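You operate a simulated robot arm through the tools that you are given. There is no shell and no other tool. Be economical: measure what you need, move in short steps, check, and stop when the job is done.

You run a simulated two-armed robot. Do the job below in one go: nothing can be reset, and whatever is moved stays where it is left.

## Task
Put the olive block on the square block. Put the iron block on the top of the low table. Open the block drawer, fetch the tall block and set it in the inside of the block drawer and shut the drawer again. Pick up the wax can with one hand, pass it to the other hand and put it on the bottom shelf of the filter rack. Open the sliding cover. Any order will do. Set down upright: olive block, tall block, wax can.

Only the result counts: the job must be done as asked and must still hold three seconds after the hand-in. Knocking over, shifting, dropping, spilling or breaking anything else fails it. Lids that push on must go on centred and level and be pressed home; caps that screw on are set level and turned clockwise until they are tight.

## Robot
Two 7-joint arms with two-finger parallel grippers on one trunk, on a base that drives. Base frame: it is fixed to the floor where the robot stands at the start and does not move with it; the origin is under the middle of the robot, x ahead of it, y to its left, z up. Readings come in m, degrees, newtons and seconds.
The left shoulder is at the start at [0.062, 0.196, 1.054], the right one opposite. Places, roughly: block drawer [-0.9, -2.2, 0.7]; bottom shelf of the filter rack [0.9, 1.1, 0.2]; inside of the block drawer [-1, -2.2, 0.7]; iron block [0.75, -2, 0.25]; olive block (4x3x5 cm) [0.5, 0.2, 0.8]; sliding cover [-3.3, 0.6, 0.8]; square block (6x5x2 cm) [0.5, -0.7, 0.8]; tall block (5x3x6 cm) [0.8, -2.1, 0.7]; top of the low table [-1.2, 0.9, 0.6]; wax can [-1, -2.5, 0.75]. Payload 1.57 kg a hand.
The TCP of each hand is the grasp point between the finger pads, 0.03 m short of the fingertips. In the tool frame z runs along the fingers and y along their closing line. Largest opening 0.11 m; finger width 0.024, thickness 0.012; the body of the gripper, 0.048 by 0.112 m, starts 0.078 m behind the TCP.
Orientation is that of the tool frame in the base frame, as [roll, pitch, yaw] about the fixed x, y, z axes, in that order (R = Rz(yaw) Ry(pitch) Rx(roll)). With the fingers straight down and closing along the base's y, the tool's x points along the base's -x, its y along +y and its z along -z.

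## Interface
- The arms move only by the tool apply_moves. It takes "left_commands", "right_commands" or both (then of equal length, played together; a hand with none holds still); each is text: rows parted by semicolons, each of 6 numbers parted by spaces: the shift along the base's x, y, z in units of 150 mm (1.0 is 150 mm), then the turn, a rotation vector about the base's x, y, z in units of 45 degrees (1.0 is 45 degrees). In form: tx ty tz wx wy wz; .... A call has 1 to 8 rows; each row is the pose to reach, as a shift and turn from the pose commanded when the call began. "left_claw" and "right_claw" are, for a hand that has rows, the finger opening in m, from 0 to 0.11, set as the call begins (left out, the last holds). A call with a number of a shift or a turn outside -1 to 1 is refused whole. Each row takes 0.2 s and may step no farther than 0.05 m and 8.6 degrees from the row before; otherwise, or with a gripper value out of range, the whole call is refused. Where a pose cannot be reached the arm comes as near as it can. A force on the tool above 40 N (or 10 N above the force at the start of the call, whichever is more), or a blocked arm, ends the call early, and 0.2 s more pass. The fingers move at their own pace (about 0.072 m/s each) and stop on an object; they squeeze with about 43 N. The grip force told is the motor's: it shows also when the fingers shut on nothing. Time passes only in rows, and 0.2 s behind the last, so rows that repeat a pose let the fingers close. It gives the time, the measured TCP pose, the force on the tool (base axes), the opening and the grip force at its end, in the units of the frame above (readings bear some noise), with the torque about the TCP (base axes, N m) and any sound that the robot's microphone picked up, and new pictures: "pictures" is both (left out), scene, wrist or none (wrist: the cameras of the hands that moved).
- Cameras (640 x 400 px; columns grow to the right, rows downward): "scene" is now at [0.0974, -0.0156, 1.6266]; the picture's right is [-0.20, -0.98, -0.00], its down [-0.85, 0.17, -0.50] and it looks along [0.49, -0.10, -0.87] (base axes); focal length 277 px, centre (320, 200). "left" rides on the left gripper at [0.07, -0.016, -0.141] in its tool frame; the picture's right is [0.23, 0.97, 0.00], its down [-0.85, 0.20, -0.48] and it looks along [-0.47, 0.11, 0.88] (tool axes); focal length 222 px, centre (320, 200). "right" rides on the right gripper at [0.07, 0.016, -0.141] in its tool frame; the picture's right is [-0.23, 0.97, 0.00], its down [-0.86, -0.20, -0.48] and it looks along [-0.47, -0.11, 0.88] (tool axes); focal length 222 px, centre (320, 200). There is no depth. A picture from a camera that has moved, and an enlarged one, comes with that camera's place and axes in the base frame and with its lens.
- raise_lower(by): slides the trunk up (or, below 0, down) by that many m; the arms and the scene camera ride with it, the base frame stays. It gives what a move gives, with no picture.
- base_move(legs): drives the robot by 1 to 6 legs, each [ahead, left, turn to the left] in m, m and degrees, along the robot's own axes; the way and the turn of a leg run together, so that a leg with both is an arc; at most 1.5 m and 180 degrees a leg. The arms and the cameras ride along, it lands a little off, and it stops where it bumps. It gives what a move gives, and a new picture of the scene camera.
- turn_head(pan, tilt): turns the head with the scene camera to pan (to the left, within 86 degrees either way) and tilt (down, from -29 to 69), counted from straight ahead of the robot. It gives what a move gives, and a new picture of the scene camera.
- zoom(camera, box): a new picture of the part [left, top, right, bottom] of that camera's present view, enlarged. It takes no simulated time.
- finish_job(): hands the job in; it is judged then, once.

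Go step by step. Nothing tells you exact positions but the pictures and the camera data: compare them with the known pose of the tool, close in by small moves and look again before you grip or let go. The budget is 186 turns and 260 pictures, counting those below and the enlarged ones. Unless the task says otherwise, let go and move clear before handing in.

The tools are called after "Emit:" by a JSON object that holds its "api" and its "payload". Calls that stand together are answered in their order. apply_moves: Moves the arms, as the interface text tells. Its arguments: {"type":"object","properties":{"left_commands":{"type":"string"},"left_claw":{"type":"number"},"right_commands":{"type":"string"},"right_claw":{"type":"number"},"pictures":{"type":"string","enum":["both","scene","wrist","none"]}},"required":[]} The other tools are called the same way: raise_lower (by) slides the trunk up or down; base_move (legs) drives the base; turn_head (pan, tilt) turns the head that bears the scene camera; zoom (camera, box) takes an enlarged picture of a part of a camera's view; finish_job () hands the job in.

At the start:

```text
time_s: 0.0
left_eef_pos: [0.4829, -0.0816, 1.0746]
left_orientation: [179.9, -0.3, 180.0]
left_wrist_force: [-0.6, -1.0, 0.2]
left_ft_torque: [0.0, 0.01, 0.0]
left_grip_width: 0.1098
left_grip_force: 0.1
right_eef_pos: [0.295, -0.4004, 1.1229]
right_orientation: [179.9, 0.1, 179.9]
right_wrist_force: [1.3, -0.6, -0.3]
right_ft_torque: [-0.01, -0.01, 0.01]
right_grip_width: 0.1101
right_grip_force: 0.0
trunk travel left (down, up): [-0.65, 0.34]
robot x, y, heading: [-0.0028, 0.0012, 0.1]
head pan, tilt: [-11.6, 60.0]
```

scene: 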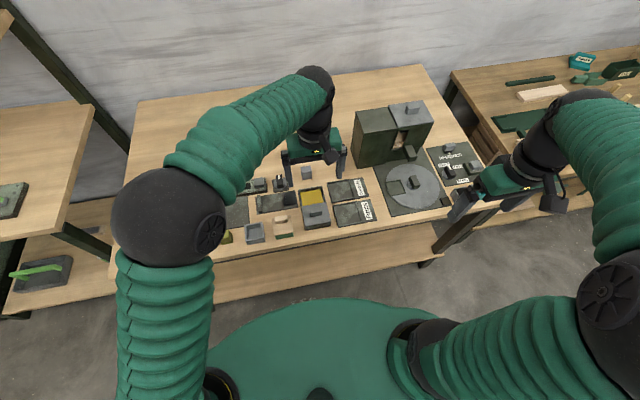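
right: 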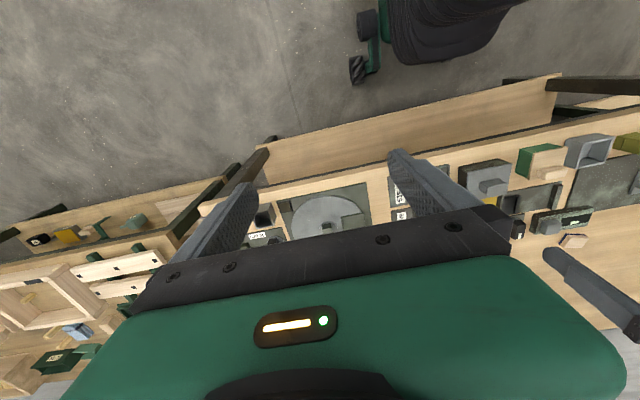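
left: 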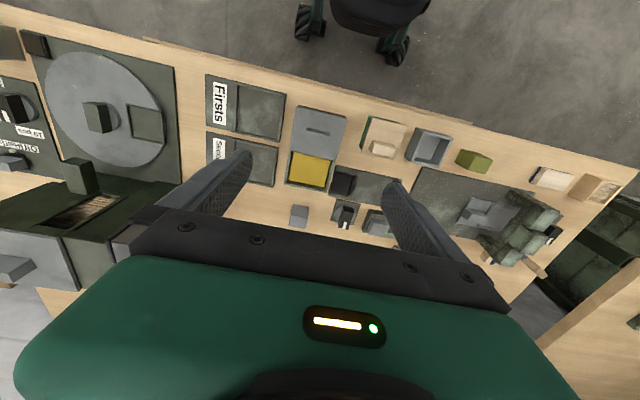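

I see the front workbench with the small parts, the olive block being near the left of it. First I look closer at the surroundings.

Emit:
{"api": "zoom", "payload": {"camera": "scene", "box": [200, 90, 520, 290]}}

Emit:
{"api": "turn_head", "payload": {"pan": -60, "tilt": 35}}

Emit:
{"api": "turn_head", "payload": {"pan": 50, "tilt": 35}}

```text
2.00 times, centred on (360, 190) of scene
camera zoom: at [0.0974, -0.0156, 1.6266], right [-0.2, -0.98, 0.0], down [-0.85, 0.17, -0.5], along [0.49, -0.1, -0.87], focal length 554 px, centre (240, 220)
```

zoom: 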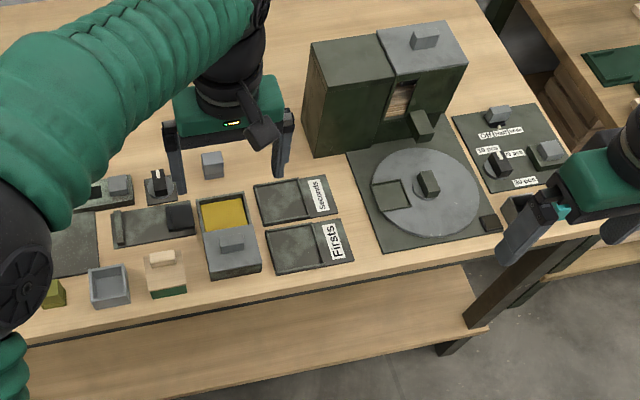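

```text
time_s: 1.2
left_eef_pos: [0.4824, -0.0804, 1.0739]
left_orientation: [180.0, -0.1, 179.9]
left_wrist_force: [-0.6, -0.6, 0.7]
left_ft_torque: [0.01, -0.03, 0.01]
left_grip_width: 0.1097
left_grip_force: 0.1
right_eef_pos: [0.293, -0.399, 1.1239]
right_orientation: [180.0, 0.0, 180.0]
right_wrist_force: [-0.4, -0.5, 0.7]
right_ft_torque: [-0.03, 0.0, 0.01]
right_grip_width: 0.11
right_grip_force: 0.2
trunk travel left (down, up): [-0.65, 0.34]
robot x, y, heading: [-0.0014, 0.0003, -0.1]
head pan, tilt: [-60.0, 35.0]
camera scene: at [0.0763, -0.0785, 1.6608], right [-0.87, -0.5, 0.0], down [-0.29, 0.5, -0.82], along [0.41, -0.71, -0.58], focal length 277 px, centre (320, 200)
```

scene: 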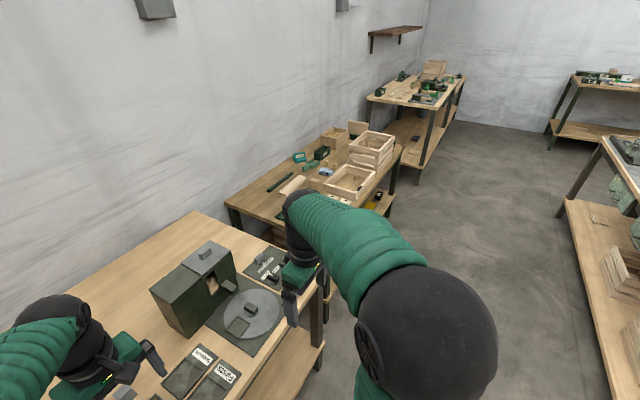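

```text
time_s: 3.0
left_eef_pos: [0.4819, -0.0808, 1.0749]
left_orientation: [179.9, 0.0, -180.0]
left_wrist_force: [0.2, 0.4, 0.1]
left_ft_torque: [0.02, 0.0, -0.01]
left_grip_width: 0.1102
left_grip_force: 0.1
right_eef_pos: [0.2939, -0.4002, 1.1245]
right_orientation: [-180.0, 0.0, 180.0]
right_wrist_force: [-0.3, 0.8, 0.0]
right_ft_torque: [0.02, 0.02, 0.03]
right_grip_width: 0.1099
right_grip_force: 0.2
trunk travel left (down, up): [-0.65, 0.34]
robot x, y, heading: [0.0007, -0.0008, -0.1]
head pan, tilt: [50.0, 35.0]
camera scene: at [0.0888, 0.0653, 1.661], right [0.77, -0.64, 0.0], down [-0.37, -0.44, -0.82], along [0.53, 0.63, -0.57], focal length 277 px, centre (320, 200)
```

scene: 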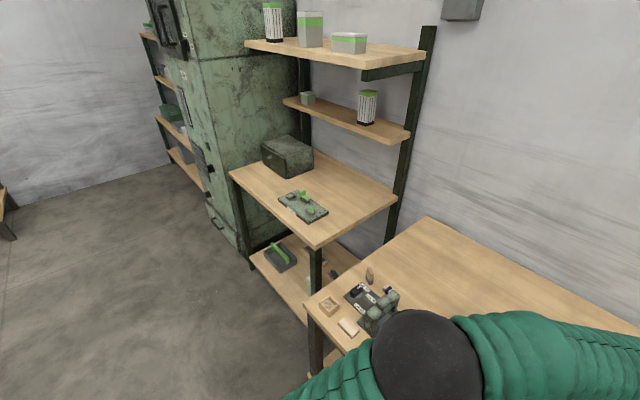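

The rack, the bench and the other tables stand where told. I move the left hand over toward the olive block and the right hand back, to see the olive and the square block.

Emit:
{"api": "apply_moves", "payload": {"left_commands": "0 0.33 0 0 0 0; 0 0.66 0 0 0 0; 0 1 -0.2 0 0 0; 0 1 -0.5 0 0 0; 0 1 -0.5 0 0 0", "right_commands": "0 -0.33 0 0 0 0; 0 -0.66 0 0 0 0; 0 -1 -0.2 0 0 0; 0 -1 -0.5 0 0 0; 0 -1 -0.5 0 0 0"}}

Emit:
{"api": "turn_head", "payload": {"pan": -20, "tilt": 50}}

```text
refused: row 3 steps farther than a row can; nothing moved
```

```text
time_s: 4.5
left_eef_pos: [0.4824, -0.0803, 1.0741]
left_orientation: [-179.9, 0.0, -180.0]
left_wrist_force: [-0.8, 0.0, -0.2]
left_ft_torque: [-0.03, 0.02, 0.01]
left_grip_width: 0.1099
left_grip_force: 0.1
right_eef_pos: [0.2943, -0.399, 1.1231]
right_orientation: [-179.9, -0.1, 180.0]
right_wrist_force: [-0.6, -0.9, -0.3]
right_ft_torque: [0.03, 0.03, 0.02]
right_grip_width: 0.1102
right_grip_force: 0.0
trunk travel left (down, up): [-0.65, 0.34]
robot x, y, heading: [0.0032, 0.0023, 0.1]
head pan, tilt: [-20.0, 50.0]
camera scene: at [0.1045, -0.0285, 1.6391], right [-0.34, -0.94, 0.0], down [-0.72, 0.26, -0.64], along [0.6, -0.22, -0.77], focal length 277 px, centre (320, 200)
```

scene: 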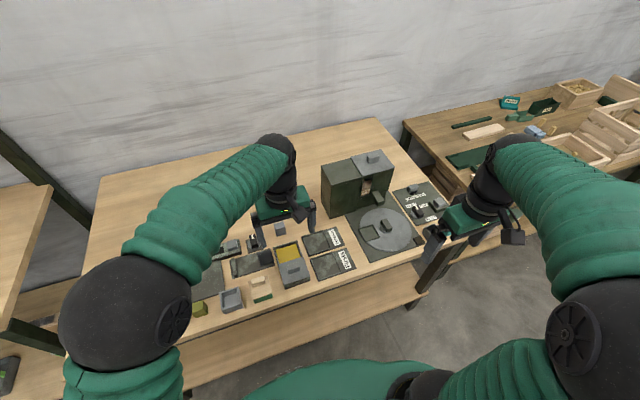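

Emit:
{"api": "apply_moves", "payload": {"left_commands": "0 0.3 -0.05 0 0 0; 0 0.6 -0.1 0 0 0; 0 0.85 -0.2 0 0 0; 0 1 -0.45 0 0 0; 0 1 -0.45 0 0 0", "right_commands": "-0.2 0.2 0.05 0 0 0; -0.4 0.4 0.1 0 0 0; -0.6 0.6 0.15 0 0 0; -0.6 0.8 0.2 0 0 0; -0.6 0.8 0.2 0 0 0"}}

```text
time_s: 5.7
left_eef_pos: [0.4827, 0.0715, 1.0076]
left_orientation: [-180.0, 0.0, 180.0]
left_wrist_force: [0.2, 0.6, 0.2]
left_ft_torque: [0.02, -0.02, -0.03]
left_grip_width: 0.1098
left_grip_force: 0.0
right_eef_pos: [0.2427, -0.3521, 1.1308]
right_orientation: [179.9, 0.1, 180.0]
right_wrist_force: [0.7, 0.4, 0.1]
right_ft_torque: [-0.01, -0.04, 0.0]
right_grip_width: 0.1097
right_grip_force: 0.1
right hand out of reach, approached as far as the arm can: row 2, 3, 4, 5
trunk travel left (down, up): [-0.65, 0.34]
robot x, y, heading: [0.0001, -0.0009, -0.1]
head pan, tilt: [-20.0, 50.0]
camera scene: at [0.1031, -0.0288, 1.6392], right [-0.34, -0.94, 0.0], down [-0.72, 0.26, -0.64], along [0.6, -0.22, -0.77], focal length 277 px, centre (320, 200)
camera right: at [0.1734, -0.3354, 1.272], right [0.23, 0.97, 0.0], down [0.86, -0.2, 0.48], along [0.47, -0.11, -0.88], focal length 222 px, centre (320, 200)
camera left: at [0.4116, 0.0544, 1.1475], right [-0.23, 0.97, 0.0], down [0.85, 0.2, 0.48], along [0.47, 0.11, -0.88], focal length 222 px, centre (320, 200)
```

scene: 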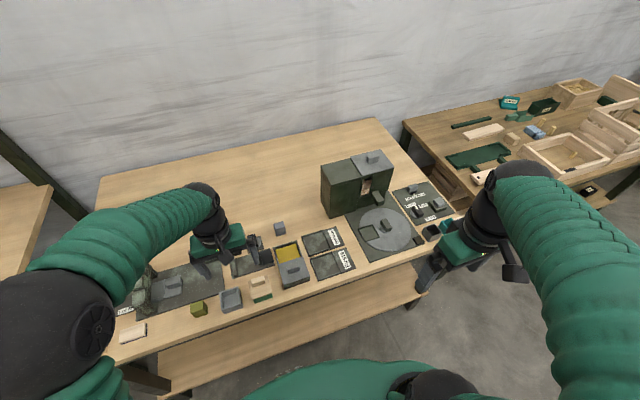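
right: 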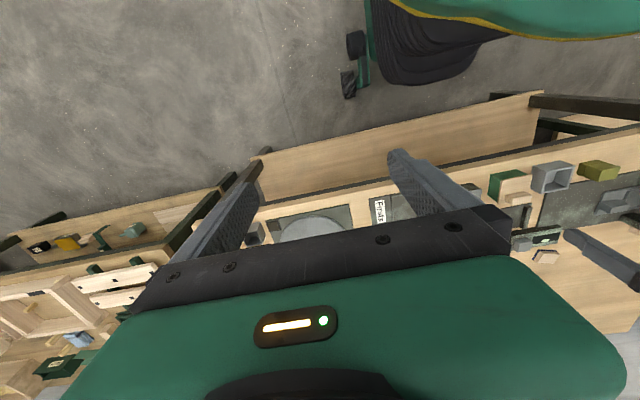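
left: 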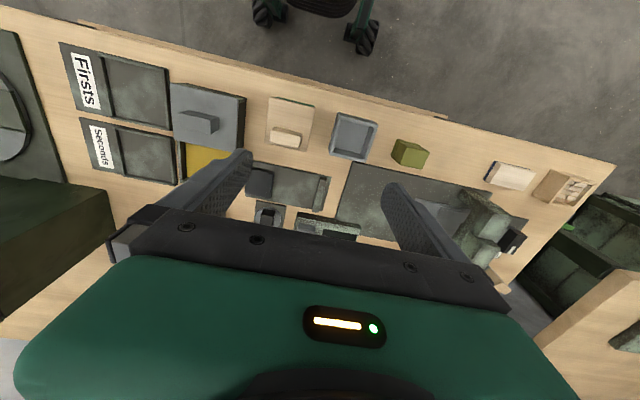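

The olive block is at about [0.48, 0.22]. I move the left hand over it.

Emit:
{"api": "apply_moves", "payload": {"left_commands": "0 0.3 0 0 0 0; 0 0.6 0 0 0 0; 0 0.97 0 0 0 0; 0 0.97 -0.3 0 0 0; 0 0.97 -0.5 0 0 0; 0 0.97 -0.5 0 0 0", "pictures": "wrist"}}

```text
refused: row 3 steps farther than a row can; nothing moved
```

Emit:
{"api": "apply_moves", "payload": {"left_commands": "0 0.32 0 0 0 0; 0 0.64 0 0 0 0; 0 0.96 0 0 0 0; 0 0.97 -0.3 0 0 0; 0 0.97 -0.5 0 0 0; 0 0.97 -0.5 0 0 0", "pictures": "wrist"}}

```text
time_s: 7.0
left_eef_pos: [0.4802, 0.2175, 0.9329]
left_orientation: [-180.0, 0.0, -179.9]
left_wrist_force: [0.4, -0.1, 0.3]
left_ft_torque: [0.0, 0.01, 0.0]
left_grip_width: 0.1098
left_grip_force: 0.1
right_eef_pos: [0.2436, -0.3506, 1.1319]
right_orientation: [180.0, 0.0, 180.0]
right_wrist_force: [0.0, 0.2, -0.4]
right_ft_torque: [0.0, -0.04, -0.03]
right_grip_width: 0.1099
right_grip_force: 0.1
trunk travel left (down, up): [-0.65, 0.34]
robot x, y, heading: [0.0018, 0.0022, -0.2]
head pan, tilt: [-20.0, 50.0]
camera left: at [0.4111, 0.2004, 1.0736], right [-0.23, 0.97, 0.0], down [0.85, 0.2, 0.48], along [0.47, 0.11, -0.88], focal length 222 px, centre (320, 200)
```

left: 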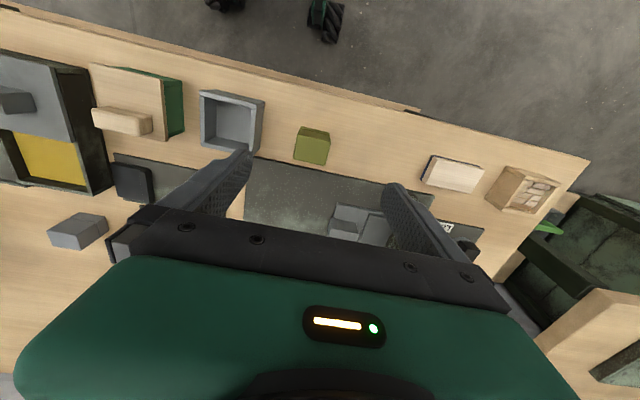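

Emit:
{"api": "zoom", "payload": {"camera": "left", "box": [240, 90, 400, 190]}}

```text
4.00 times, centred on (320, 140) of left
camera zoom: at [0.4111, 0.2004, 1.0736], right [-0.23, 0.97, 0.0], down [0.85, 0.2, 0.48], along [0.47, 0.11, -0.88], focal length 888 px, centre (320, 440)
```

zoom: 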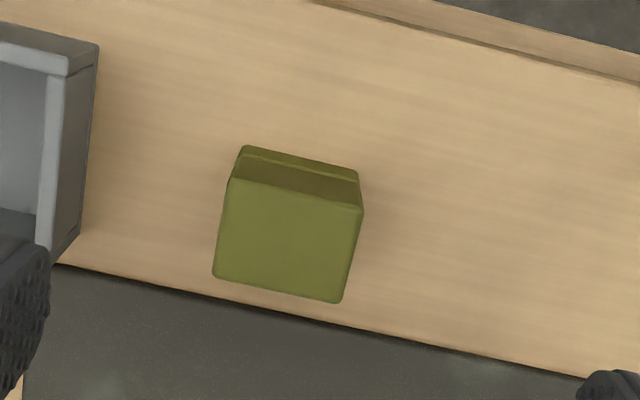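

The olive block stands at about [0.487, 0.208], top near z 0.81, square to the axes. I go down with the claw set to 0.07.

Emit:
{"api": "apply_moves", "payload": {"left_commands": "0.045 -0.063 0 0 0 0; 0.045 -0.063 -0.3 0 0 0; 0.045 -0.063 -0.55 0 0 0; 0.045 -0.063 -0.7 0 0 0; 0.045 -0.063 -0.7 0 0 0", "left_claw": 0.07, "pictures": "wrist"}}

```text
time_s: 8.2
left_eef_pos: [0.4852, 0.2058, 0.829]
left_orientation: [179.8, 0.3, -180.0]
left_wrist_force: [-0.6, 2.2, 30.8]
left_ft_torque: [-1.07, 0.36, -0.02]
left_grip_width: 0.068
left_grip_force: 0.1
right_eef_pos: [0.2425, -0.3515, 1.1321]
right_orientation: [180.0, 0.1, 179.9]
right_wrist_force: [0.0, 0.1, -0.1]
right_ft_torque: [0.0, 0.03, -0.03]
right_grip_width: 0.1101
right_grip_force: 0.1
trunk travel left (down, up): [-0.65, 0.34]
robot x, y, heading: [0.0029, -0.0023, 0.1]
head pan, tilt: [-20.0, 50.0]
camera left: at [0.4147, 0.1895, 0.9705], right [-0.23, 0.97, 0.0], down [0.85, 0.2, 0.48], along [0.47, 0.11, -0.88], focal length 222 px, centre (320, 200)
```

left: 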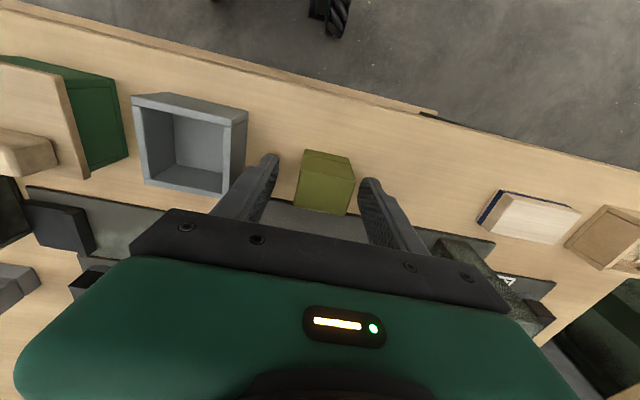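

Something already pushes on one finger at tip height 0.80. I look closer.

Emit:
{"api": "zoom", "payload": {"camera": "left", "box": [220, 120, 420, 245]}}

```text
3.20 times, centred on (320, 182) of left
camera zoom: at [0.4147, 0.1895, 0.9705], right [-0.23, 0.97, 0.0], down [0.85, 0.2, 0.48], along [0.47, 0.11, -0.88], focal length 711 px, centre (320, 256)
```

zoom: 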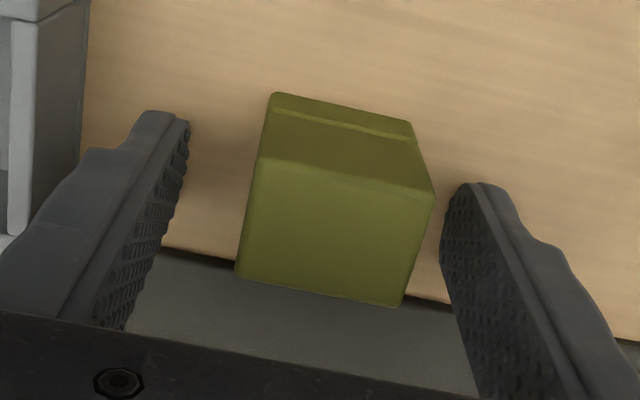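

The table top is then at about z 0.797 and the block top near 0.84, with its centre at [0.48, 0.207]. I lift off a little, shift, and close.

Emit:
{"api": "apply_moves", "payload": {"left_commands": "0 0 0.07 0 0 0; -0.035 0.007 0.07 0 0 0; -0.035 0.007 0.07 0 0 0", "left_claw": 0.07, "pictures": "none"}}

Emit:
{"api": "apply_moves", "payload": {"left_commands": "0 0 0 0 0 0; 0 0 0 0 0 0; 0 0 0 0 0 0", "left_claw": 0.0, "pictures": "wrist"}}

```text
time_s: 9.1
left_eef_pos: [0.482, 0.2062, 0.837]
left_orientation: [-179.9, 0.1, 180.0]
left_wrist_force: [-0.6, 0.2, -0.3]
left_ft_torque: [0.0, 0.02, 0.01]
left_grip_width: 0.0699
left_grip_force: 0.0
right_eef_pos: [0.2448, -0.3508, 1.1313]
right_orientation: [179.9, 0.0, -179.9]
right_wrist_force: [0.3, 0.1, -0.2]
right_ft_torque: [0.0, -0.01, -0.01]
right_grip_width: 0.11
right_grip_force: 0.0
trunk travel left (down, up): [-0.65, 0.34]
robot x, y, heading: [-0.0032, -0.0016, -0.1]
head pan, tilt: [-20.0, 50.0]
```

```text
time_s: 9.8
left_eef_pos: [0.4826, 0.2071, 0.8397]
left_orientation: [180.0, 0.0, 179.9]
left_wrist_force: [0.5, -0.5, -0.5]
left_ft_torque: [-0.01, 0.03, -0.01]
left_grip_width: 0.0353
left_grip_force: 41.7
right_eef_pos: [0.2446, -0.3519, 1.1315]
right_orientation: [179.9, 0.0, -179.9]
right_wrist_force: [0.2, 0.9, 0.5]
right_ft_torque: [-0.03, 0.02, 0.0]
right_grip_width: 0.11
right_grip_force: 0.0
trunk travel left (down, up): [-0.65, 0.34]
robot x, y, heading: [0.0, 0.0009, 0.0]
head pan, tilt: [-20.0, 50.0]
camera left: at [0.4119, 0.1908, 0.9789], right [-0.23, 0.97, 0.0], down [0.86, 0.2, 0.48], along [0.47, 0.11, -0.88], focal length 222 px, centre (320, 200)
```

left: 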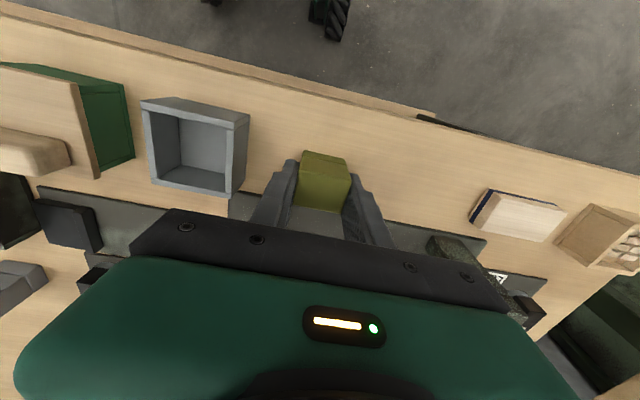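

The block is held. I lift it, pull it back a little and drive to the right, toward the square block.

Emit:
{"api": "apply_moves", "payload": {"left_commands": "0 0 0.3 0 0 0; 0 0 0.6 0 0 0; 0 0 0.9 0 0 0; -0.3 0 1 0 0 0; -0.6 0 1 0 0 0", "pictures": "none"}}

Emit:
{"api": "base_move", "payload": {"legs": [[0, -0.6, 0]]}}

```text
time_s: 11.1
left_eef_pos: [0.3911, 0.2078, 0.9904]
left_orientation: [-180.0, 0.1, -180.0]
left_wrist_force: [-0.1, 0.4, -0.1]
left_ft_torque: [0.02, -0.04, 0.02]
left_grip_width: 0.0352
left_grip_force: 42.5
right_eef_pos: [0.2423, -0.3505, 1.1327]
right_orientation: [-180.0, 0.1, 180.0]
right_wrist_force: [-0.5, -0.2, 0.7]
right_ft_torque: [0.0, -0.01, -0.06]
right_grip_width: 0.1099
right_grip_force: 0.1
trunk travel left (down, up): [-0.65, 0.34]
robot x, y, heading: [0.0003, -0.0011, 0.1]
head pan, tilt: [-20.0, 50.0]
```

```text
time_s: 14.5
left_eef_pos: [0.3933, -0.4079, 0.9883]
left_orientation: [-179.7, 0.0, 179.7]
left_wrist_force: [-0.7, -0.2, -0.9]
left_ft_torque: [0.03, 0.0, -0.02]
left_grip_width: 0.0352
left_grip_force: 42.3
right_eef_pos: [0.2416, -0.9644, 1.1325]
right_orientation: [-179.9, 0.0, 179.7]
right_wrist_force: [0.0, 0.5, -0.3]
right_ft_torque: [-0.05, 0.01, -0.03]
right_grip_width: 0.11
right_grip_force: 0.1
trunk travel left (down, up): [-0.65, 0.34]
robot x, y, heading: [-0.001, -0.6136, -0.5]
head pan, tilt: [-20.0, 50.0]
camera scene: at [0.1018, -0.6366, 1.6393], right [-0.35, -0.94, 0.0], down [-0.72, 0.26, -0.64], along [0.6, -0.23, -0.77], focal length 277 px, centre (320, 200)
```

scene: 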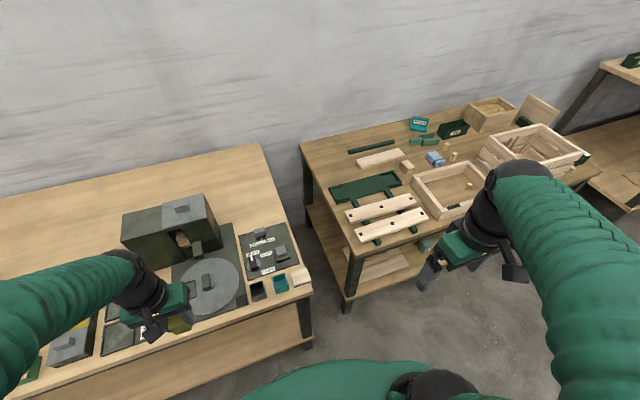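

Emit:
{"api": "zoom", "payload": {"camera": "scene", "box": [220, 210, 340, 310]}}

```text
4.00 times, centred on (280, 260) of scene
camera zoom: at [0.1018, -0.6366, 1.6393], right [-0.35, -0.94, 0.0], down [-0.72, 0.26, -0.64], along [0.6, -0.23, -0.77], focal length 1108 px, centre (480, -40)
```

zoom: 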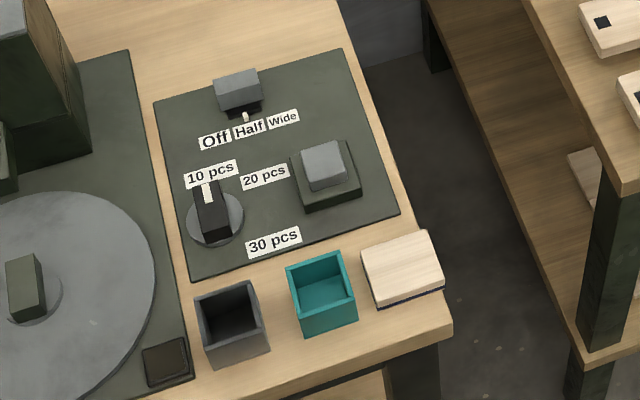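

The square block is the light one at about [0.47, -0.72] by the bench corner. I drive a bit more to the right and bring the left hand over it.

Emit:
{"api": "base_move", "payload": {"legs": [[0, -0.2, 0.5]]}}

Emit:
{"api": "apply_moves", "payload": {"left_commands": "0.2 -0.2 0 0 0 0; 0.3 -0.4 0 0 0 0; 0.3 -0.4 0 0 0 0", "pictures": "wrist"}}

```text
time_s: 16.1
left_eef_pos: [0.3912, -0.6044, 0.9887]
left_orientation: [-179.7, -0.1, -179.8]
left_wrist_force: [0.9, -0.3, 0.5]
left_ft_torque: [0.0, 0.0, 0.02]
left_grip_width: 0.0351
left_grip_force: 42.8
right_eef_pos: [0.2441, -1.1625, 1.1337]
right_orientation: [-179.8, 0.0, -179.7]
right_wrist_force: [-0.7, 0.1, -0.5]
right_ft_torque: [-0.03, 0.03, 0.01]
right_grip_width: 0.1101
right_grip_force: 0.1
trunk travel left (down, up): [-0.65, 0.34]
robot x, y, heading: [-0.0021, -0.8163, 0.3]
head pan, tilt: [-20.0, 50.0]
camera scene: at [0.1018, -0.8362, 1.6393], right [-0.34, -0.94, 0.01], down [-0.72, 0.26, -0.64], along [0.6, -0.22, -0.77], focal length 277 px, centre (320, 200)
```

scene: 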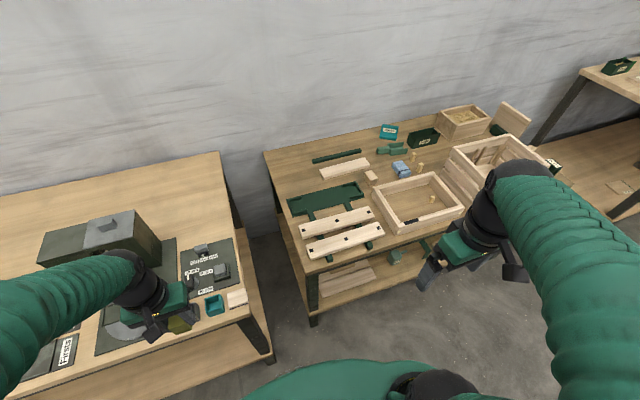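

```text
time_s: 16.9
left_eef_pos: [0.4345, -0.6694, 0.9898]
left_orientation: [-179.8, 0.0, -179.8]
left_wrist_force: [0.2, 0.4, -0.6]
left_ft_torque: [-0.01, 0.0, -0.04]
left_grip_width: 0.0352
left_grip_force: 42.2
right_eef_pos: [0.2422, -1.1664, 1.1329]
right_orientation: [-180.0, 0.1, -179.7]
right_wrist_force: [-0.2, 0.5, 0.2]
right_ft_torque: [-0.01, -0.02, -0.02]
right_grip_width: 0.1101
right_grip_force: 0.1
trunk travel left (down, up): [-0.65, 0.34]
robot x, y, heading: [-0.0012, -0.8154, 0.3]
head pan, tilt: [-20.0, 50.0]
camera left: at [0.3644, -0.686, 1.1307], right [-0.23, 0.97, 0.0], down [0.85, 0.2, 0.48], along [0.47, 0.11, -0.88], focal length 222 px, centre (320, 200)
```

left: 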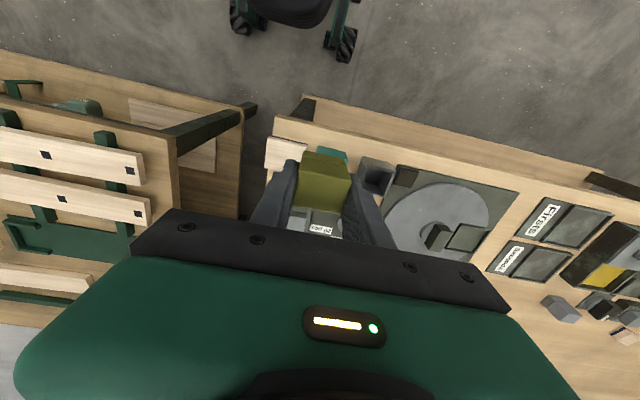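

Emit:
{"api": "turn_head", "payload": {"pan": 5, "tilt": 60}}

Emit:
{"api": "zoom", "payload": {"camera": "left", "box": [250, 110, 410, 210]}}

```text
time_s: 17.8
left_eef_pos: [0.4354, -0.6706, 0.9889]
left_orientation: [180.0, -0.1, -179.7]
left_wrist_force: [-0.5, 0.3, -0.2]
left_ft_torque: [-0.01, 0.03, 0.03]
left_grip_width: 0.0352
left_grip_force: 42.8
right_eef_pos: [0.244, -1.1686, 1.1321]
right_orientation: [180.0, 0.0, -179.7]
right_wrist_force: [0.1, -0.1, 0.4]
right_ft_torque: [0.02, -0.03, 0.0]
right_grip_width: 0.1099
right_grip_force: 0.0
trunk travel left (down, up): [-0.65, 0.34]
robot x, y, heading: [-0.0007, -0.8174, 0.4]
head pan, tilt: [5.0, 60.0]
camera scene: at [0.0963, -0.812, 1.6266], right [0.09, -1.0, 0.0], down [-0.86, -0.08, -0.5], along [0.5, 0.04, -0.87], focal length 277 px, centre (320, 200)
```

scene: 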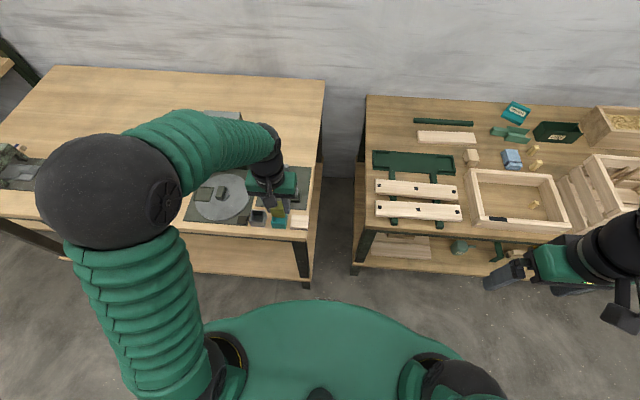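

```text
4.00 times, centred on (330, 160) of left
camera zoom: at [0.3654, -0.6876, 1.1304], right [-0.23, 0.97, 0.0], down [0.85, 0.2, 0.48], along [0.47, 0.11, -0.88], focal length 888 px, centre (280, 360)
```

zoom: 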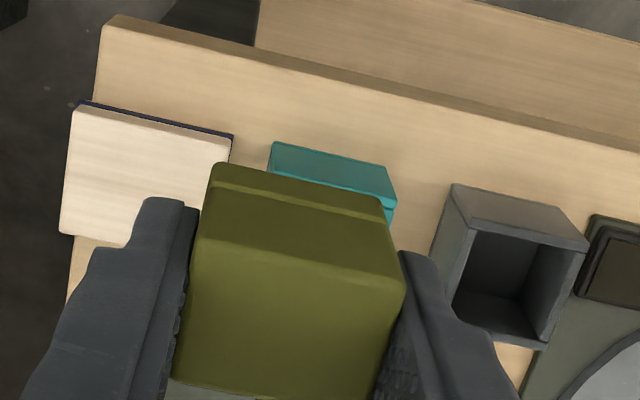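

The square block's centre comes out at [0.476, -0.713], square to the axes, top near 0.81. I bring the olive block over it.

Emit:
{"api": "apply_moves", "payload": {"left_commands": "0.15 -0.28 0 0 0 0; 0.29 -0.28 0 0 0 0; 0.29 -0.28 -0.3 0 0 0; 0.29 -0.28 -0.6 0 0 0; 0.29 -0.28 -0.7 0 0 0; 0.29 -0.28 -0.7 0 0 0", "pictures": "both"}}

Emit:
{"api": "zoom", "payload": {"camera": "left", "box": [240, 110, 400, 210]}}

Emit:
{"api": "zoom", "payload": {"camera": "scene", "box": [240, 160, 340, 240]}}

```text
time_s: 19.2
left_eef_pos: [0.4784, -0.7145, 0.8839]
left_orientation: [180.0, 0.0, -179.8]
left_wrist_force: [-0.5, 0.0, 0.1]
left_ft_torque: [0.04, 0.0, 0.02]
left_grip_width: 0.0354
left_grip_force: 41.8
right_eef_pos: [0.2417, -1.1705, 1.132]
right_orientation: [179.9, 0.0, -179.7]
right_wrist_force: [-0.3, -0.4, -0.5]
right_ft_torque: [-0.03, 0.02, -0.01]
right_grip_width: 0.1101
right_grip_force: 0.0
trunk travel left (down, up): [-0.65, 0.34]
robot x, y, heading: [-0.0026, -0.8203, 0.3]
head pan, tilt: [5.0, 60.0]
camera scene: at [0.0959, -0.8136, 1.6267], right [0.09, -1.0, 0.0], down [-0.86, -0.08, -0.5], along [0.5, 0.05, -0.87], focal length 277 px, centre (320, 200)
camera left: at [0.4085, -0.7308, 1.024], right [-0.23, 0.97, 0.0], down [0.85, 0.2, 0.48], along [0.47, 0.11, -0.88], focal length 222 px, centre (320, 200)
```

scene: 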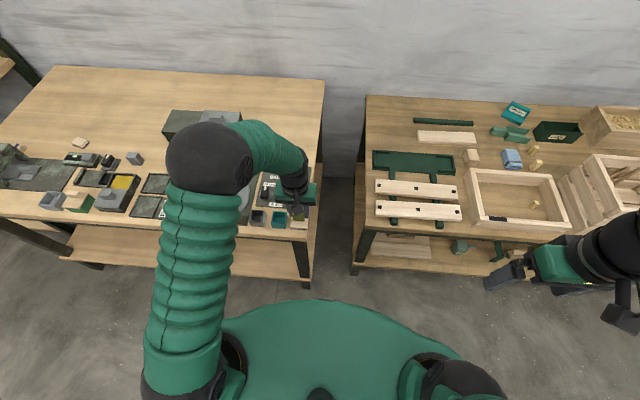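
left: 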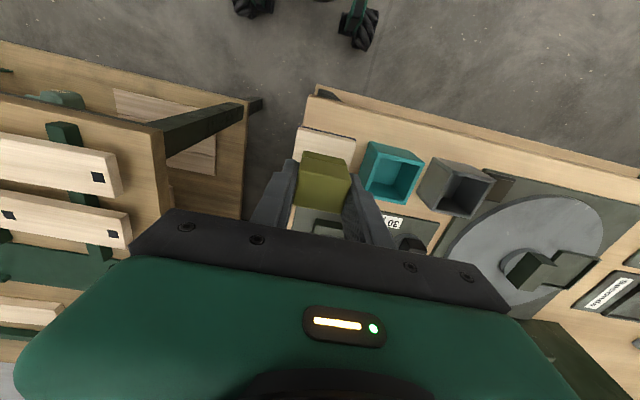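

```text
4.00 times, centred on (320, 160) of left
camera zoom: at [0.4085, -0.7308, 1.024], right [-0.23, 0.97, 0.0], down [0.85, 0.2, 0.48], along [0.47, 0.11, -0.88], focal length 888 px, centre (320, 360)
```

zoom: 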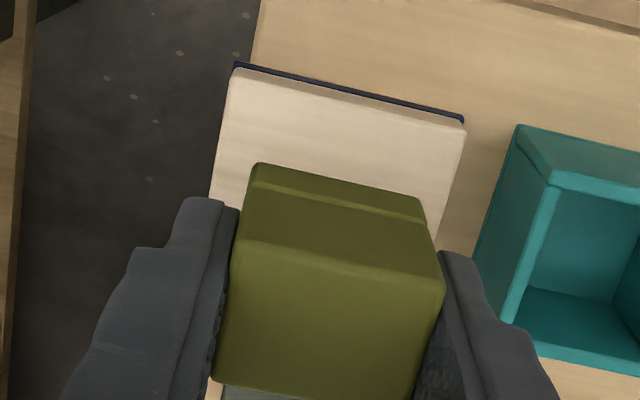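

```text
5.00 times, centred on (290, 200) of scene
camera zoom: at [0.0959, -0.8136, 1.6267], right [0.09, -1.0, 0.0], down [-0.86, -0.08, -0.5], along [0.5, 0.05, -0.87], focal length 1384 px, centre (470, 200)
```

zoom: 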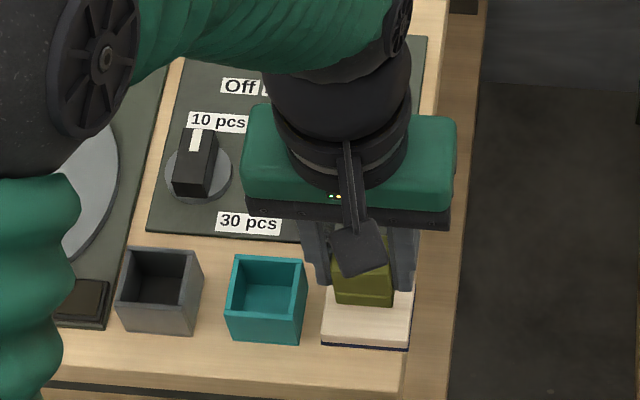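

Well centred. I lower until it touches, then let go.

Emit:
{"api": "apply_moves", "payload": {"left_commands": "0 0 -0.1 0 0 0; 0 0 -0.14 0 0 0; 0 0 -0.17 0 0 0; 0 0 -0.17 0 0 0", "pictures": "wrist"}}

Emit:
{"api": "zoom", "payload": {"camera": "left", "box": [240, 110, 400, 210]}}

```text
time_s: 20.2
left_eef_pos: [0.4789, -0.7125, 0.859]
left_orientation: [180.0, 0.0, -179.8]
left_wrist_force: [0.0, 1.1, -0.3]
left_ft_torque: [0.0, 0.0, 0.03]
left_grip_width: 0.0354
left_grip_force: 42.5
right_eef_pos: [0.2443, -1.1696, 1.1319]
right_orientation: [179.9, 0.0, -179.7]
right_wrist_force: [-0.4, -0.1, -0.6]
right_ft_torque: [-0.02, 0.03, -0.01]
right_grip_width: 0.1101
right_grip_force: 0.0
trunk travel left (down, up): [-0.65, 0.34]
robot x, y, heading: [-0.0017, -0.8209, 0.2]
head pan, tilt: [5.0, 60.0]
camera left: at [0.4086, -0.7299, 0.9995], right [-0.23, 0.97, 0.0], down [0.85, 0.2, 0.48], along [0.47, 0.11, -0.88], focal length 222 px, centre (320, 200)
```

left: 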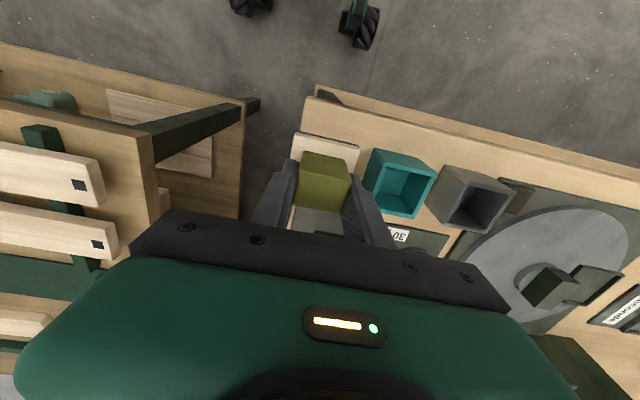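

```text
4.00 times, centred on (320, 160) of left
camera zoom: at [0.4086, -0.7299, 0.9995], right [-0.23, 0.97, 0.0], down [0.85, 0.2, 0.48], along [0.47, 0.11, -0.88], focal length 888 px, centre (320, 360)
```

zoom: 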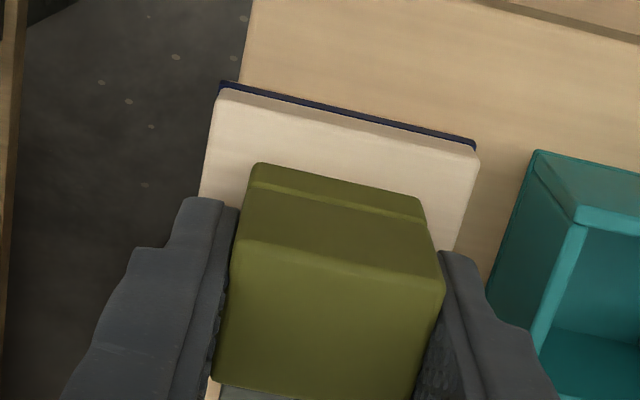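

Emit:
{"api": "apply_moves", "payload": {"left_commands": "0 0 -0.015 0 0 0; 0 0 -0.03 0 0 0", "pictures": "none"}}

Emit:
{"api": "apply_moves", "payload": {"left_commands": "0 0 -0.01 0 0 0; 0 0 -0.02 0 0 0", "pictures": "none"}}

```text
time_s: 20.8
left_eef_pos: [0.4774, -0.7122, 0.8569]
left_orientation: [179.9, 0.2, -179.8]
left_wrist_force: [0.0, 1.7, 23.8]
left_ft_torque: [0.1, 0.2, -0.01]
left_grip_width: 0.0349
left_grip_force: 42.4
right_eef_pos: [0.2406, -1.1695, 1.133]
right_orientation: [179.9, 0.1, -179.7]
right_wrist_force: [0.7, 0.1, 0.0]
right_ft_torque: [0.01, 0.02, 0.01]
right_grip_width: 0.1099
right_grip_force: 0.1
trunk travel left (down, up): [-0.65, 0.34]
robot x, y, heading: [-0.0021, -0.8171, 0.3]
head pan, tilt: [5.0, 60.0]
```

```text
time_s: 21.4
left_eef_pos: [0.4789, -0.7137, 0.8568]
left_orientation: [-180.0, 0.5, -179.8]
left_wrist_force: [-8.0, 1.1, 27.0]
left_ft_torque: [0.06, 0.57, 0.04]
left_grip_width: 0.0352
left_grip_force: 42.2
right_eef_pos: [0.2393, -1.17, 1.1328]
right_orientation: [179.8, 0.1, -179.7]
right_wrist_force: [0.0, -0.3, -0.7]
right_ft_torque: [-0.02, 0.0, 0.0]
right_grip_width: 0.11
right_grip_force: 0.0
trunk travel left (down, up): [-0.65, 0.34]
robot x, y, heading: [-0.0021, -0.8171, 0.3]
head pan, tilt: [5.0, 60.0]
stopped in row 2 (left hand): the force on the tool passed its limit at 41 N (the readings are from after the stop); the commanded pose is now the measured one
```

Contact is made. I ease off the pressure slightly, open and rise.

Emit:
{"api": "apply_moves", "payload": {"left_commands": "0 0 0.005 0 0 0; 0 0 0.005 0 0 0; 0 0 0.005 0 0 0", "left_claw": 0.055, "pictures": "none"}}

Emit:
{"api": "apply_moves", "payload": {"left_commands": "0 0 0.2 0 0 0; 0 0 0.5 0 0 0; 0 0 0.8 0 0 0; 0 0 1 0 0 0", "left_claw": 0.055, "pictures": "wrist"}}

```text
time_s: 22.1
left_eef_pos: [0.4806, -0.7121, 0.8541]
left_orientation: [180.0, 0.3, -179.8]
left_wrist_force: [0.4, 0.4, 0.0]
left_ft_torque: [0.05, -0.02, 0.0]
left_grip_width: 0.0549
left_grip_force: 0.1
right_eef_pos: [0.2443, -1.1686, 1.1308]
right_orientation: [179.9, -0.1, -179.7]
right_wrist_force: [0.7, 0.0, -0.8]
right_ft_torque: [0.02, 0.01, -0.01]
right_grip_width: 0.1099
right_grip_force: 0.1
trunk travel left (down, up): [-0.65, 0.34]
robot x, y, heading: [-0.0021, -0.8199, 0.1]
head pan, tilt: [5.0, 60.0]
```

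```text
time_s: 23.1
left_eef_pos: [0.4808, -0.7141, 1.0045]
left_orientation: [-180.0, 0.3, -179.8]
left_wrist_force: [0.5, 0.4, 1.1]
left_ft_torque: [0.0, 0.0, 0.0]
left_grip_width: 0.0552
left_grip_force: 0.0
right_eef_pos: [0.2442, -1.1707, 1.1318]
right_orientation: [179.9, 0.0, -179.7]
right_wrist_force: [-0.2, 0.5, -0.7]
right_ft_torque: [-0.01, -0.01, -0.02]
right_grip_width: 0.1101
right_grip_force: 0.1
trunk travel left (down, up): [-0.65, 0.34]
robot x, y, heading: [-0.0069, -0.8212, 0.2]
head pan, tilt: [5.0, 60.0]
camera left: at [0.4094, -0.73, 1.145], right [-0.23, 0.97, 0.0], down [0.85, 0.2, 0.48], along [0.47, 0.11, -0.88], focal length 222 px, centre (320, 200)
```

left: 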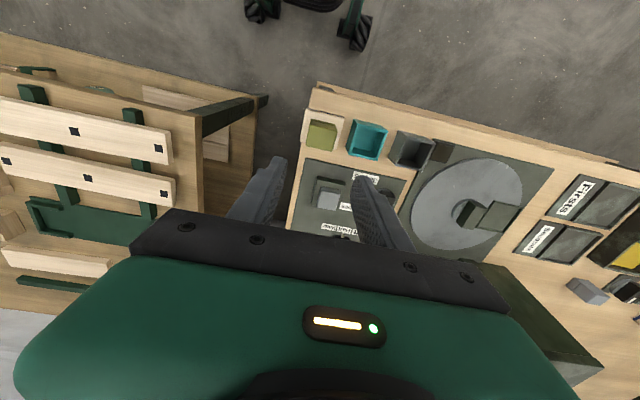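

The olive block stands on the square block. I pull the left hand in and drive along to the tall and iron blocks.

Emit:
{"api": "apply_moves", "payload": {"left_commands": "-0.3 0.1 0.2 0 0 0; -0.6 0.2 0.4 0 0 0; -0.9 0.2 0.6 0 0 0; -0.9 0.2 0.6 0 0 0", "pictures": "none"}}

Emit:
{"api": "base_move", "payload": {"legs": [[-0.15, -0.9, 0]]}}

Emit:
{"api": "turn_head", "payload": {"pan": -15, "tilt": 40}}

```text
refused: row 1 steps farther than a row can; nothing moved
```

```text
time_s: 27.9
left_eef_pos: [0.3315, -1.6092, 1.0029]
left_orientation: [-179.8, 0.3, -179.9]
left_wrist_force: [0.8, 0.4, -0.4]
left_ft_torque: [-0.01, 0.0, 0.0]
left_grip_width: 0.055
left_grip_force: 0.0
right_eef_pos: [0.0928, -2.0637, 1.1329]
right_orientation: [180.0, 0.1, -179.9]
right_wrist_force: [0.1, 0.5, 0.0]
right_ft_torque: [0.02, 0.0, -0.03]
right_grip_width: 0.1101
right_grip_force: 0.1
trunk travel left (down, up): [-0.65, 0.34]
robot x, y, heading: [-0.1519, -1.7137, 0.1]
head pan, tilt: [5.0, 60.0]
camera scene: at [-0.0532, -1.7053, 1.6266], right [0.09, -1.0, 0.0], down [-0.86, -0.08, -0.5], along [0.5, 0.04, -0.87], focal length 277 px, centre (320, 200)
```

scene: 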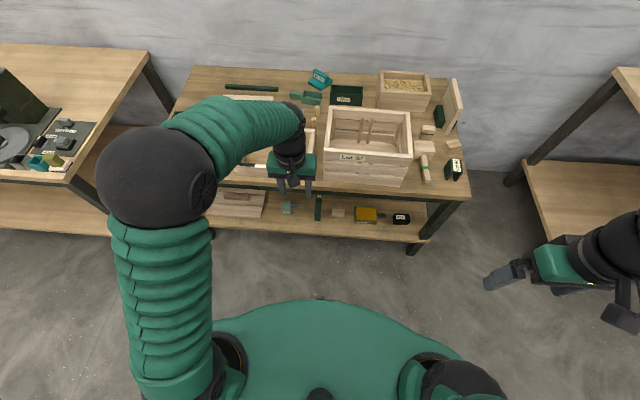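

```text
time_s: 28.8
left_eef_pos: [0.3318, -1.6099, 1.0037]
left_orientation: [180.0, 0.4, -179.9]
left_wrist_force: [0.4, -0.2, -0.4]
left_ft_torque: [0.01, -0.02, 0.03]
left_grip_width: 0.055
left_grip_force: 0.1
right_eef_pos: [0.0912, -2.0658, 1.132]
right_orientation: [179.9, 0.0, -179.9]
right_wrist_force: [0.7, -0.1, -0.4]
right_ft_torque: [-0.04, 0.0, 0.01]
right_grip_width: 0.1101
right_grip_force: 0.0
trunk travel left (down, up): [-0.65, 0.34]
robot x, y, heading: [-0.1502, -1.7121, -0.2]
head pan, tilt: [-15.0, 40.0]
camera scene: at [-0.0378, -1.736, 1.6533], right [-0.26, -0.97, 0.0], down [-0.62, 0.17, -0.76], along [0.74, -0.2, -0.64], focal length 277 px, centre (320, 200)
```

scene: 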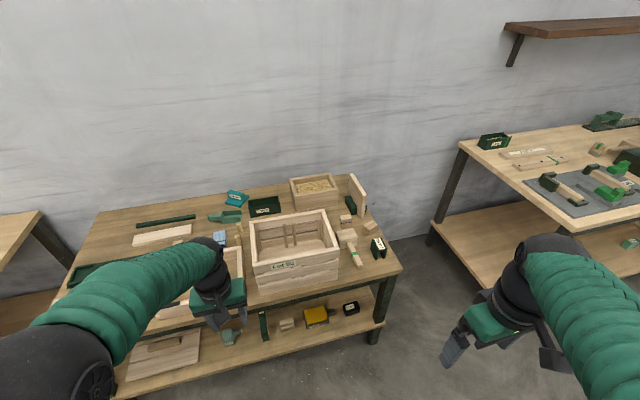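

Emit:
{"api": "zoom", "payload": {"camera": "scene", "box": [300, 160, 420, 260]}}

Emit:
{"api": "zoom", "payload": {"camera": "scene", "box": [240, 270, 400, 360]}}

```text
4.00 times, centred on (360, 210) of scene
camera zoom: at [-0.0378, -1.736, 1.6533], right [-0.26, -0.97, 0.0], down [-0.62, 0.17, -0.76], along [0.74, -0.2, -0.64], focal length 1108 px, centre (160, 160)
```

zoom: 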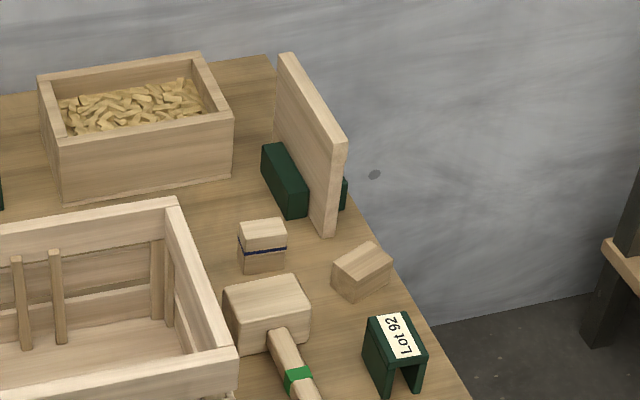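

```text
4.00 times, centred on (320, 315) of scene
camera zoom: at [-0.0378, -1.736, 1.6533], right [-0.26, -0.97, 0.0], down [-0.62, 0.17, -0.76], along [0.74, -0.2, -0.64], focal length 1108 px, centre (320, -260)
```

zoom: 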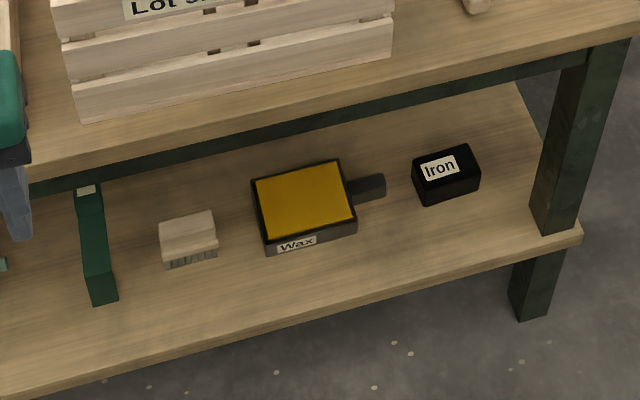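

Iron block lies on the low shelf at about [0.65, -2.1]; the tall block should be one of the small light blocks behind the mallet. I retract the left hand and drive in front of them.

Emit:
{"api": "apply_moves", "payload": {"left_commands": "-0.25 0.1 0 0 0 0; -0.5 0.2 0 0 0 0; -0.75 0.3 0 0 0 0; -0.75 0.3 0 0 0 0", "pictures": "none"}}

Emit:
{"api": "base_move", "payload": {"legs": [[0.1, -0.5, 0]]}}

Emit:
{"api": "turn_head", "payload": {"pan": 10, "tilt": 50}}

```text
time_s: 29.8
left_eef_pos: [0.2191, -1.5663, 1.0033]
left_orientation: [180.0, 0.3, 180.0]
left_wrist_force: [0.9, 0.7, -0.5]
left_ft_torque: [0.01, -0.02, -0.02]
left_grip_width: 0.0551
left_grip_force: 0.1
right_eef_pos: [0.0906, -2.0655, 1.1312]
right_orientation: [179.9, 0.1, -179.9]
right_wrist_force: [-0.2, 0.8, 0.0]
right_ft_torque: [0.0, 0.01, -0.04]
right_grip_width: 0.1101
right_grip_force: 0.1
trunk travel left (down, up): [-0.65, 0.34]
robot x, y, heading: [-0.1491, -1.7133, -0.1]
head pan, tilt: [-15.0, 40.0]
```

```text
time_s: 32.7
left_eef_pos: [0.3173, -2.0558, 1.0025]
left_orientation: [-179.7, 0.3, -179.6]
left_wrist_force: [0.0, 0.8, -0.6]
left_ft_torque: [-0.02, 0.04, -0.02]
left_grip_width: 0.055
left_grip_force: 0.1
right_eef_pos: [0.1928, -2.5558, 1.1338]
right_orientation: [-179.8, -0.1, -179.7]
right_wrist_force: [0.4, 0.2, 0.0]
right_ft_torque: [-0.01, 0.01, -0.01]
right_grip_width: 0.11
right_grip_force: 0.0
trunk travel left (down, up): [-0.65, 0.34]
robot x, y, heading: [-0.0509, -2.2094, 0.4]
head pan, tilt: [-15.0, 40.0]
camera scene: at [0.0613, -2.2243, 1.6535], right [-0.25, -0.97, 0.0], down [-0.62, 0.16, -0.77], along [0.74, -0.2, -0.64], focal length 277 px, centre (320, 200)
```

scene: 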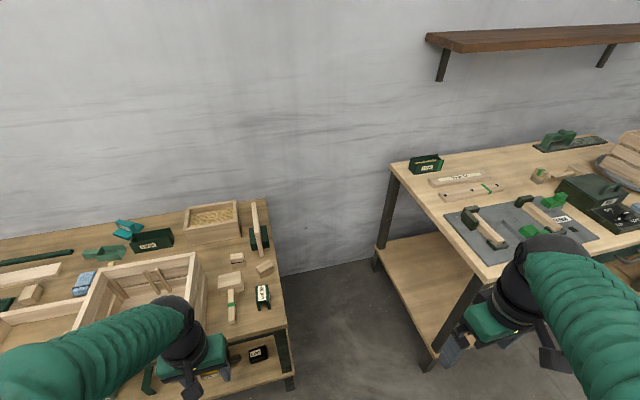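

```text
time_s: 33.6
left_eef_pos: [0.3181, -2.0598, 1.0038]
left_orientation: [-179.9, 0.5, -179.7]
left_wrist_force: [0.3, 0.3, 0.0]
left_ft_torque: [0.02, 0.01, -0.01]
left_grip_width: 0.0551
left_grip_force: 0.1
right_eef_pos: [0.1931, -2.559, 1.1318]
right_orientation: [179.9, 0.0, -179.6]
right_wrist_force: [-0.4, 0.1, 0.7]
right_ft_torque: [-0.04, -0.03, -0.02]
right_grip_width: 0.1098
right_grip_force: 0.1
trunk travel left (down, up): [-0.65, 0.34]
robot x, y, heading: [-0.0523, -2.2125, 0.3]
head pan, tilt: [10.0, 50.0]
camera scene: at [0.0551, -2.1948, 1.6392], right [0.18, -0.98, 0.0], down [-0.75, -0.14, -0.64], along [0.63, 0.11, -0.77], focal length 277 px, centre (320, 200)
```

scene: 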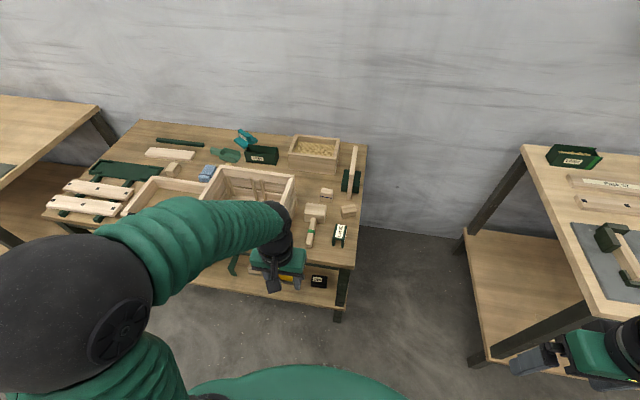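

Emit:
{"api": "zoom", "payload": {"camera": "scene", "box": [280, 250, 360, 310]}}

Emit:
{"api": "zoom", "payload": {"camera": "scene", "box": [290, 170, 370, 250]}}

```text
6.67 times, centred on (320, 280) of scene
camera zoom: at [0.0551, -2.1948, 1.6392], right [0.18, -0.98, 0.0], down [-0.75, -0.14, -0.64], along [0.63, 0.11, -0.77], focal length 1846 px, centre (320, -333)
```

zoom: 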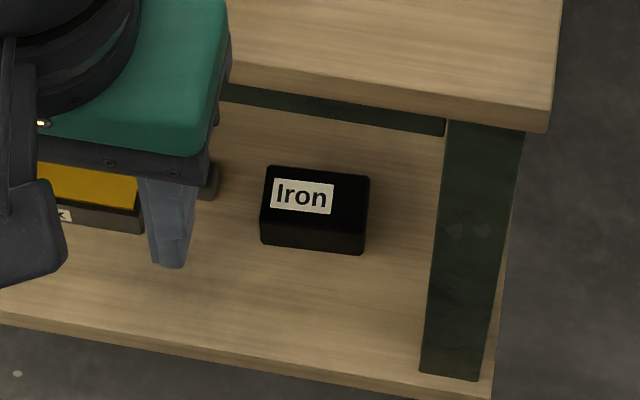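

```text
5.00 times, centred on (330, 210) of scene
camera zoom: at [0.0551, -2.1948, 1.6392], right [0.18, -0.98, 0.0], down [-0.75, -0.14, -0.64], along [0.63, 0.11, -0.77], focal length 1384 px, centre (270, 150)
```

zoom: 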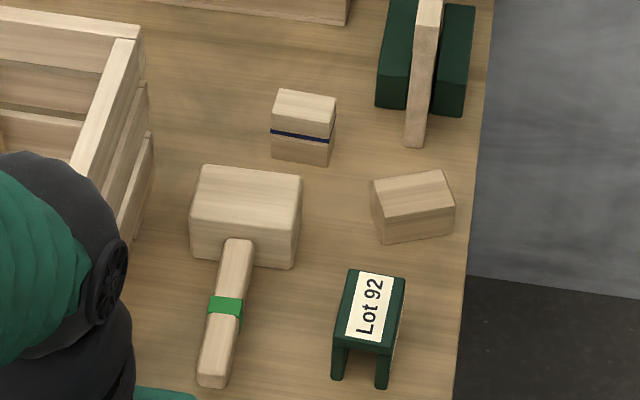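

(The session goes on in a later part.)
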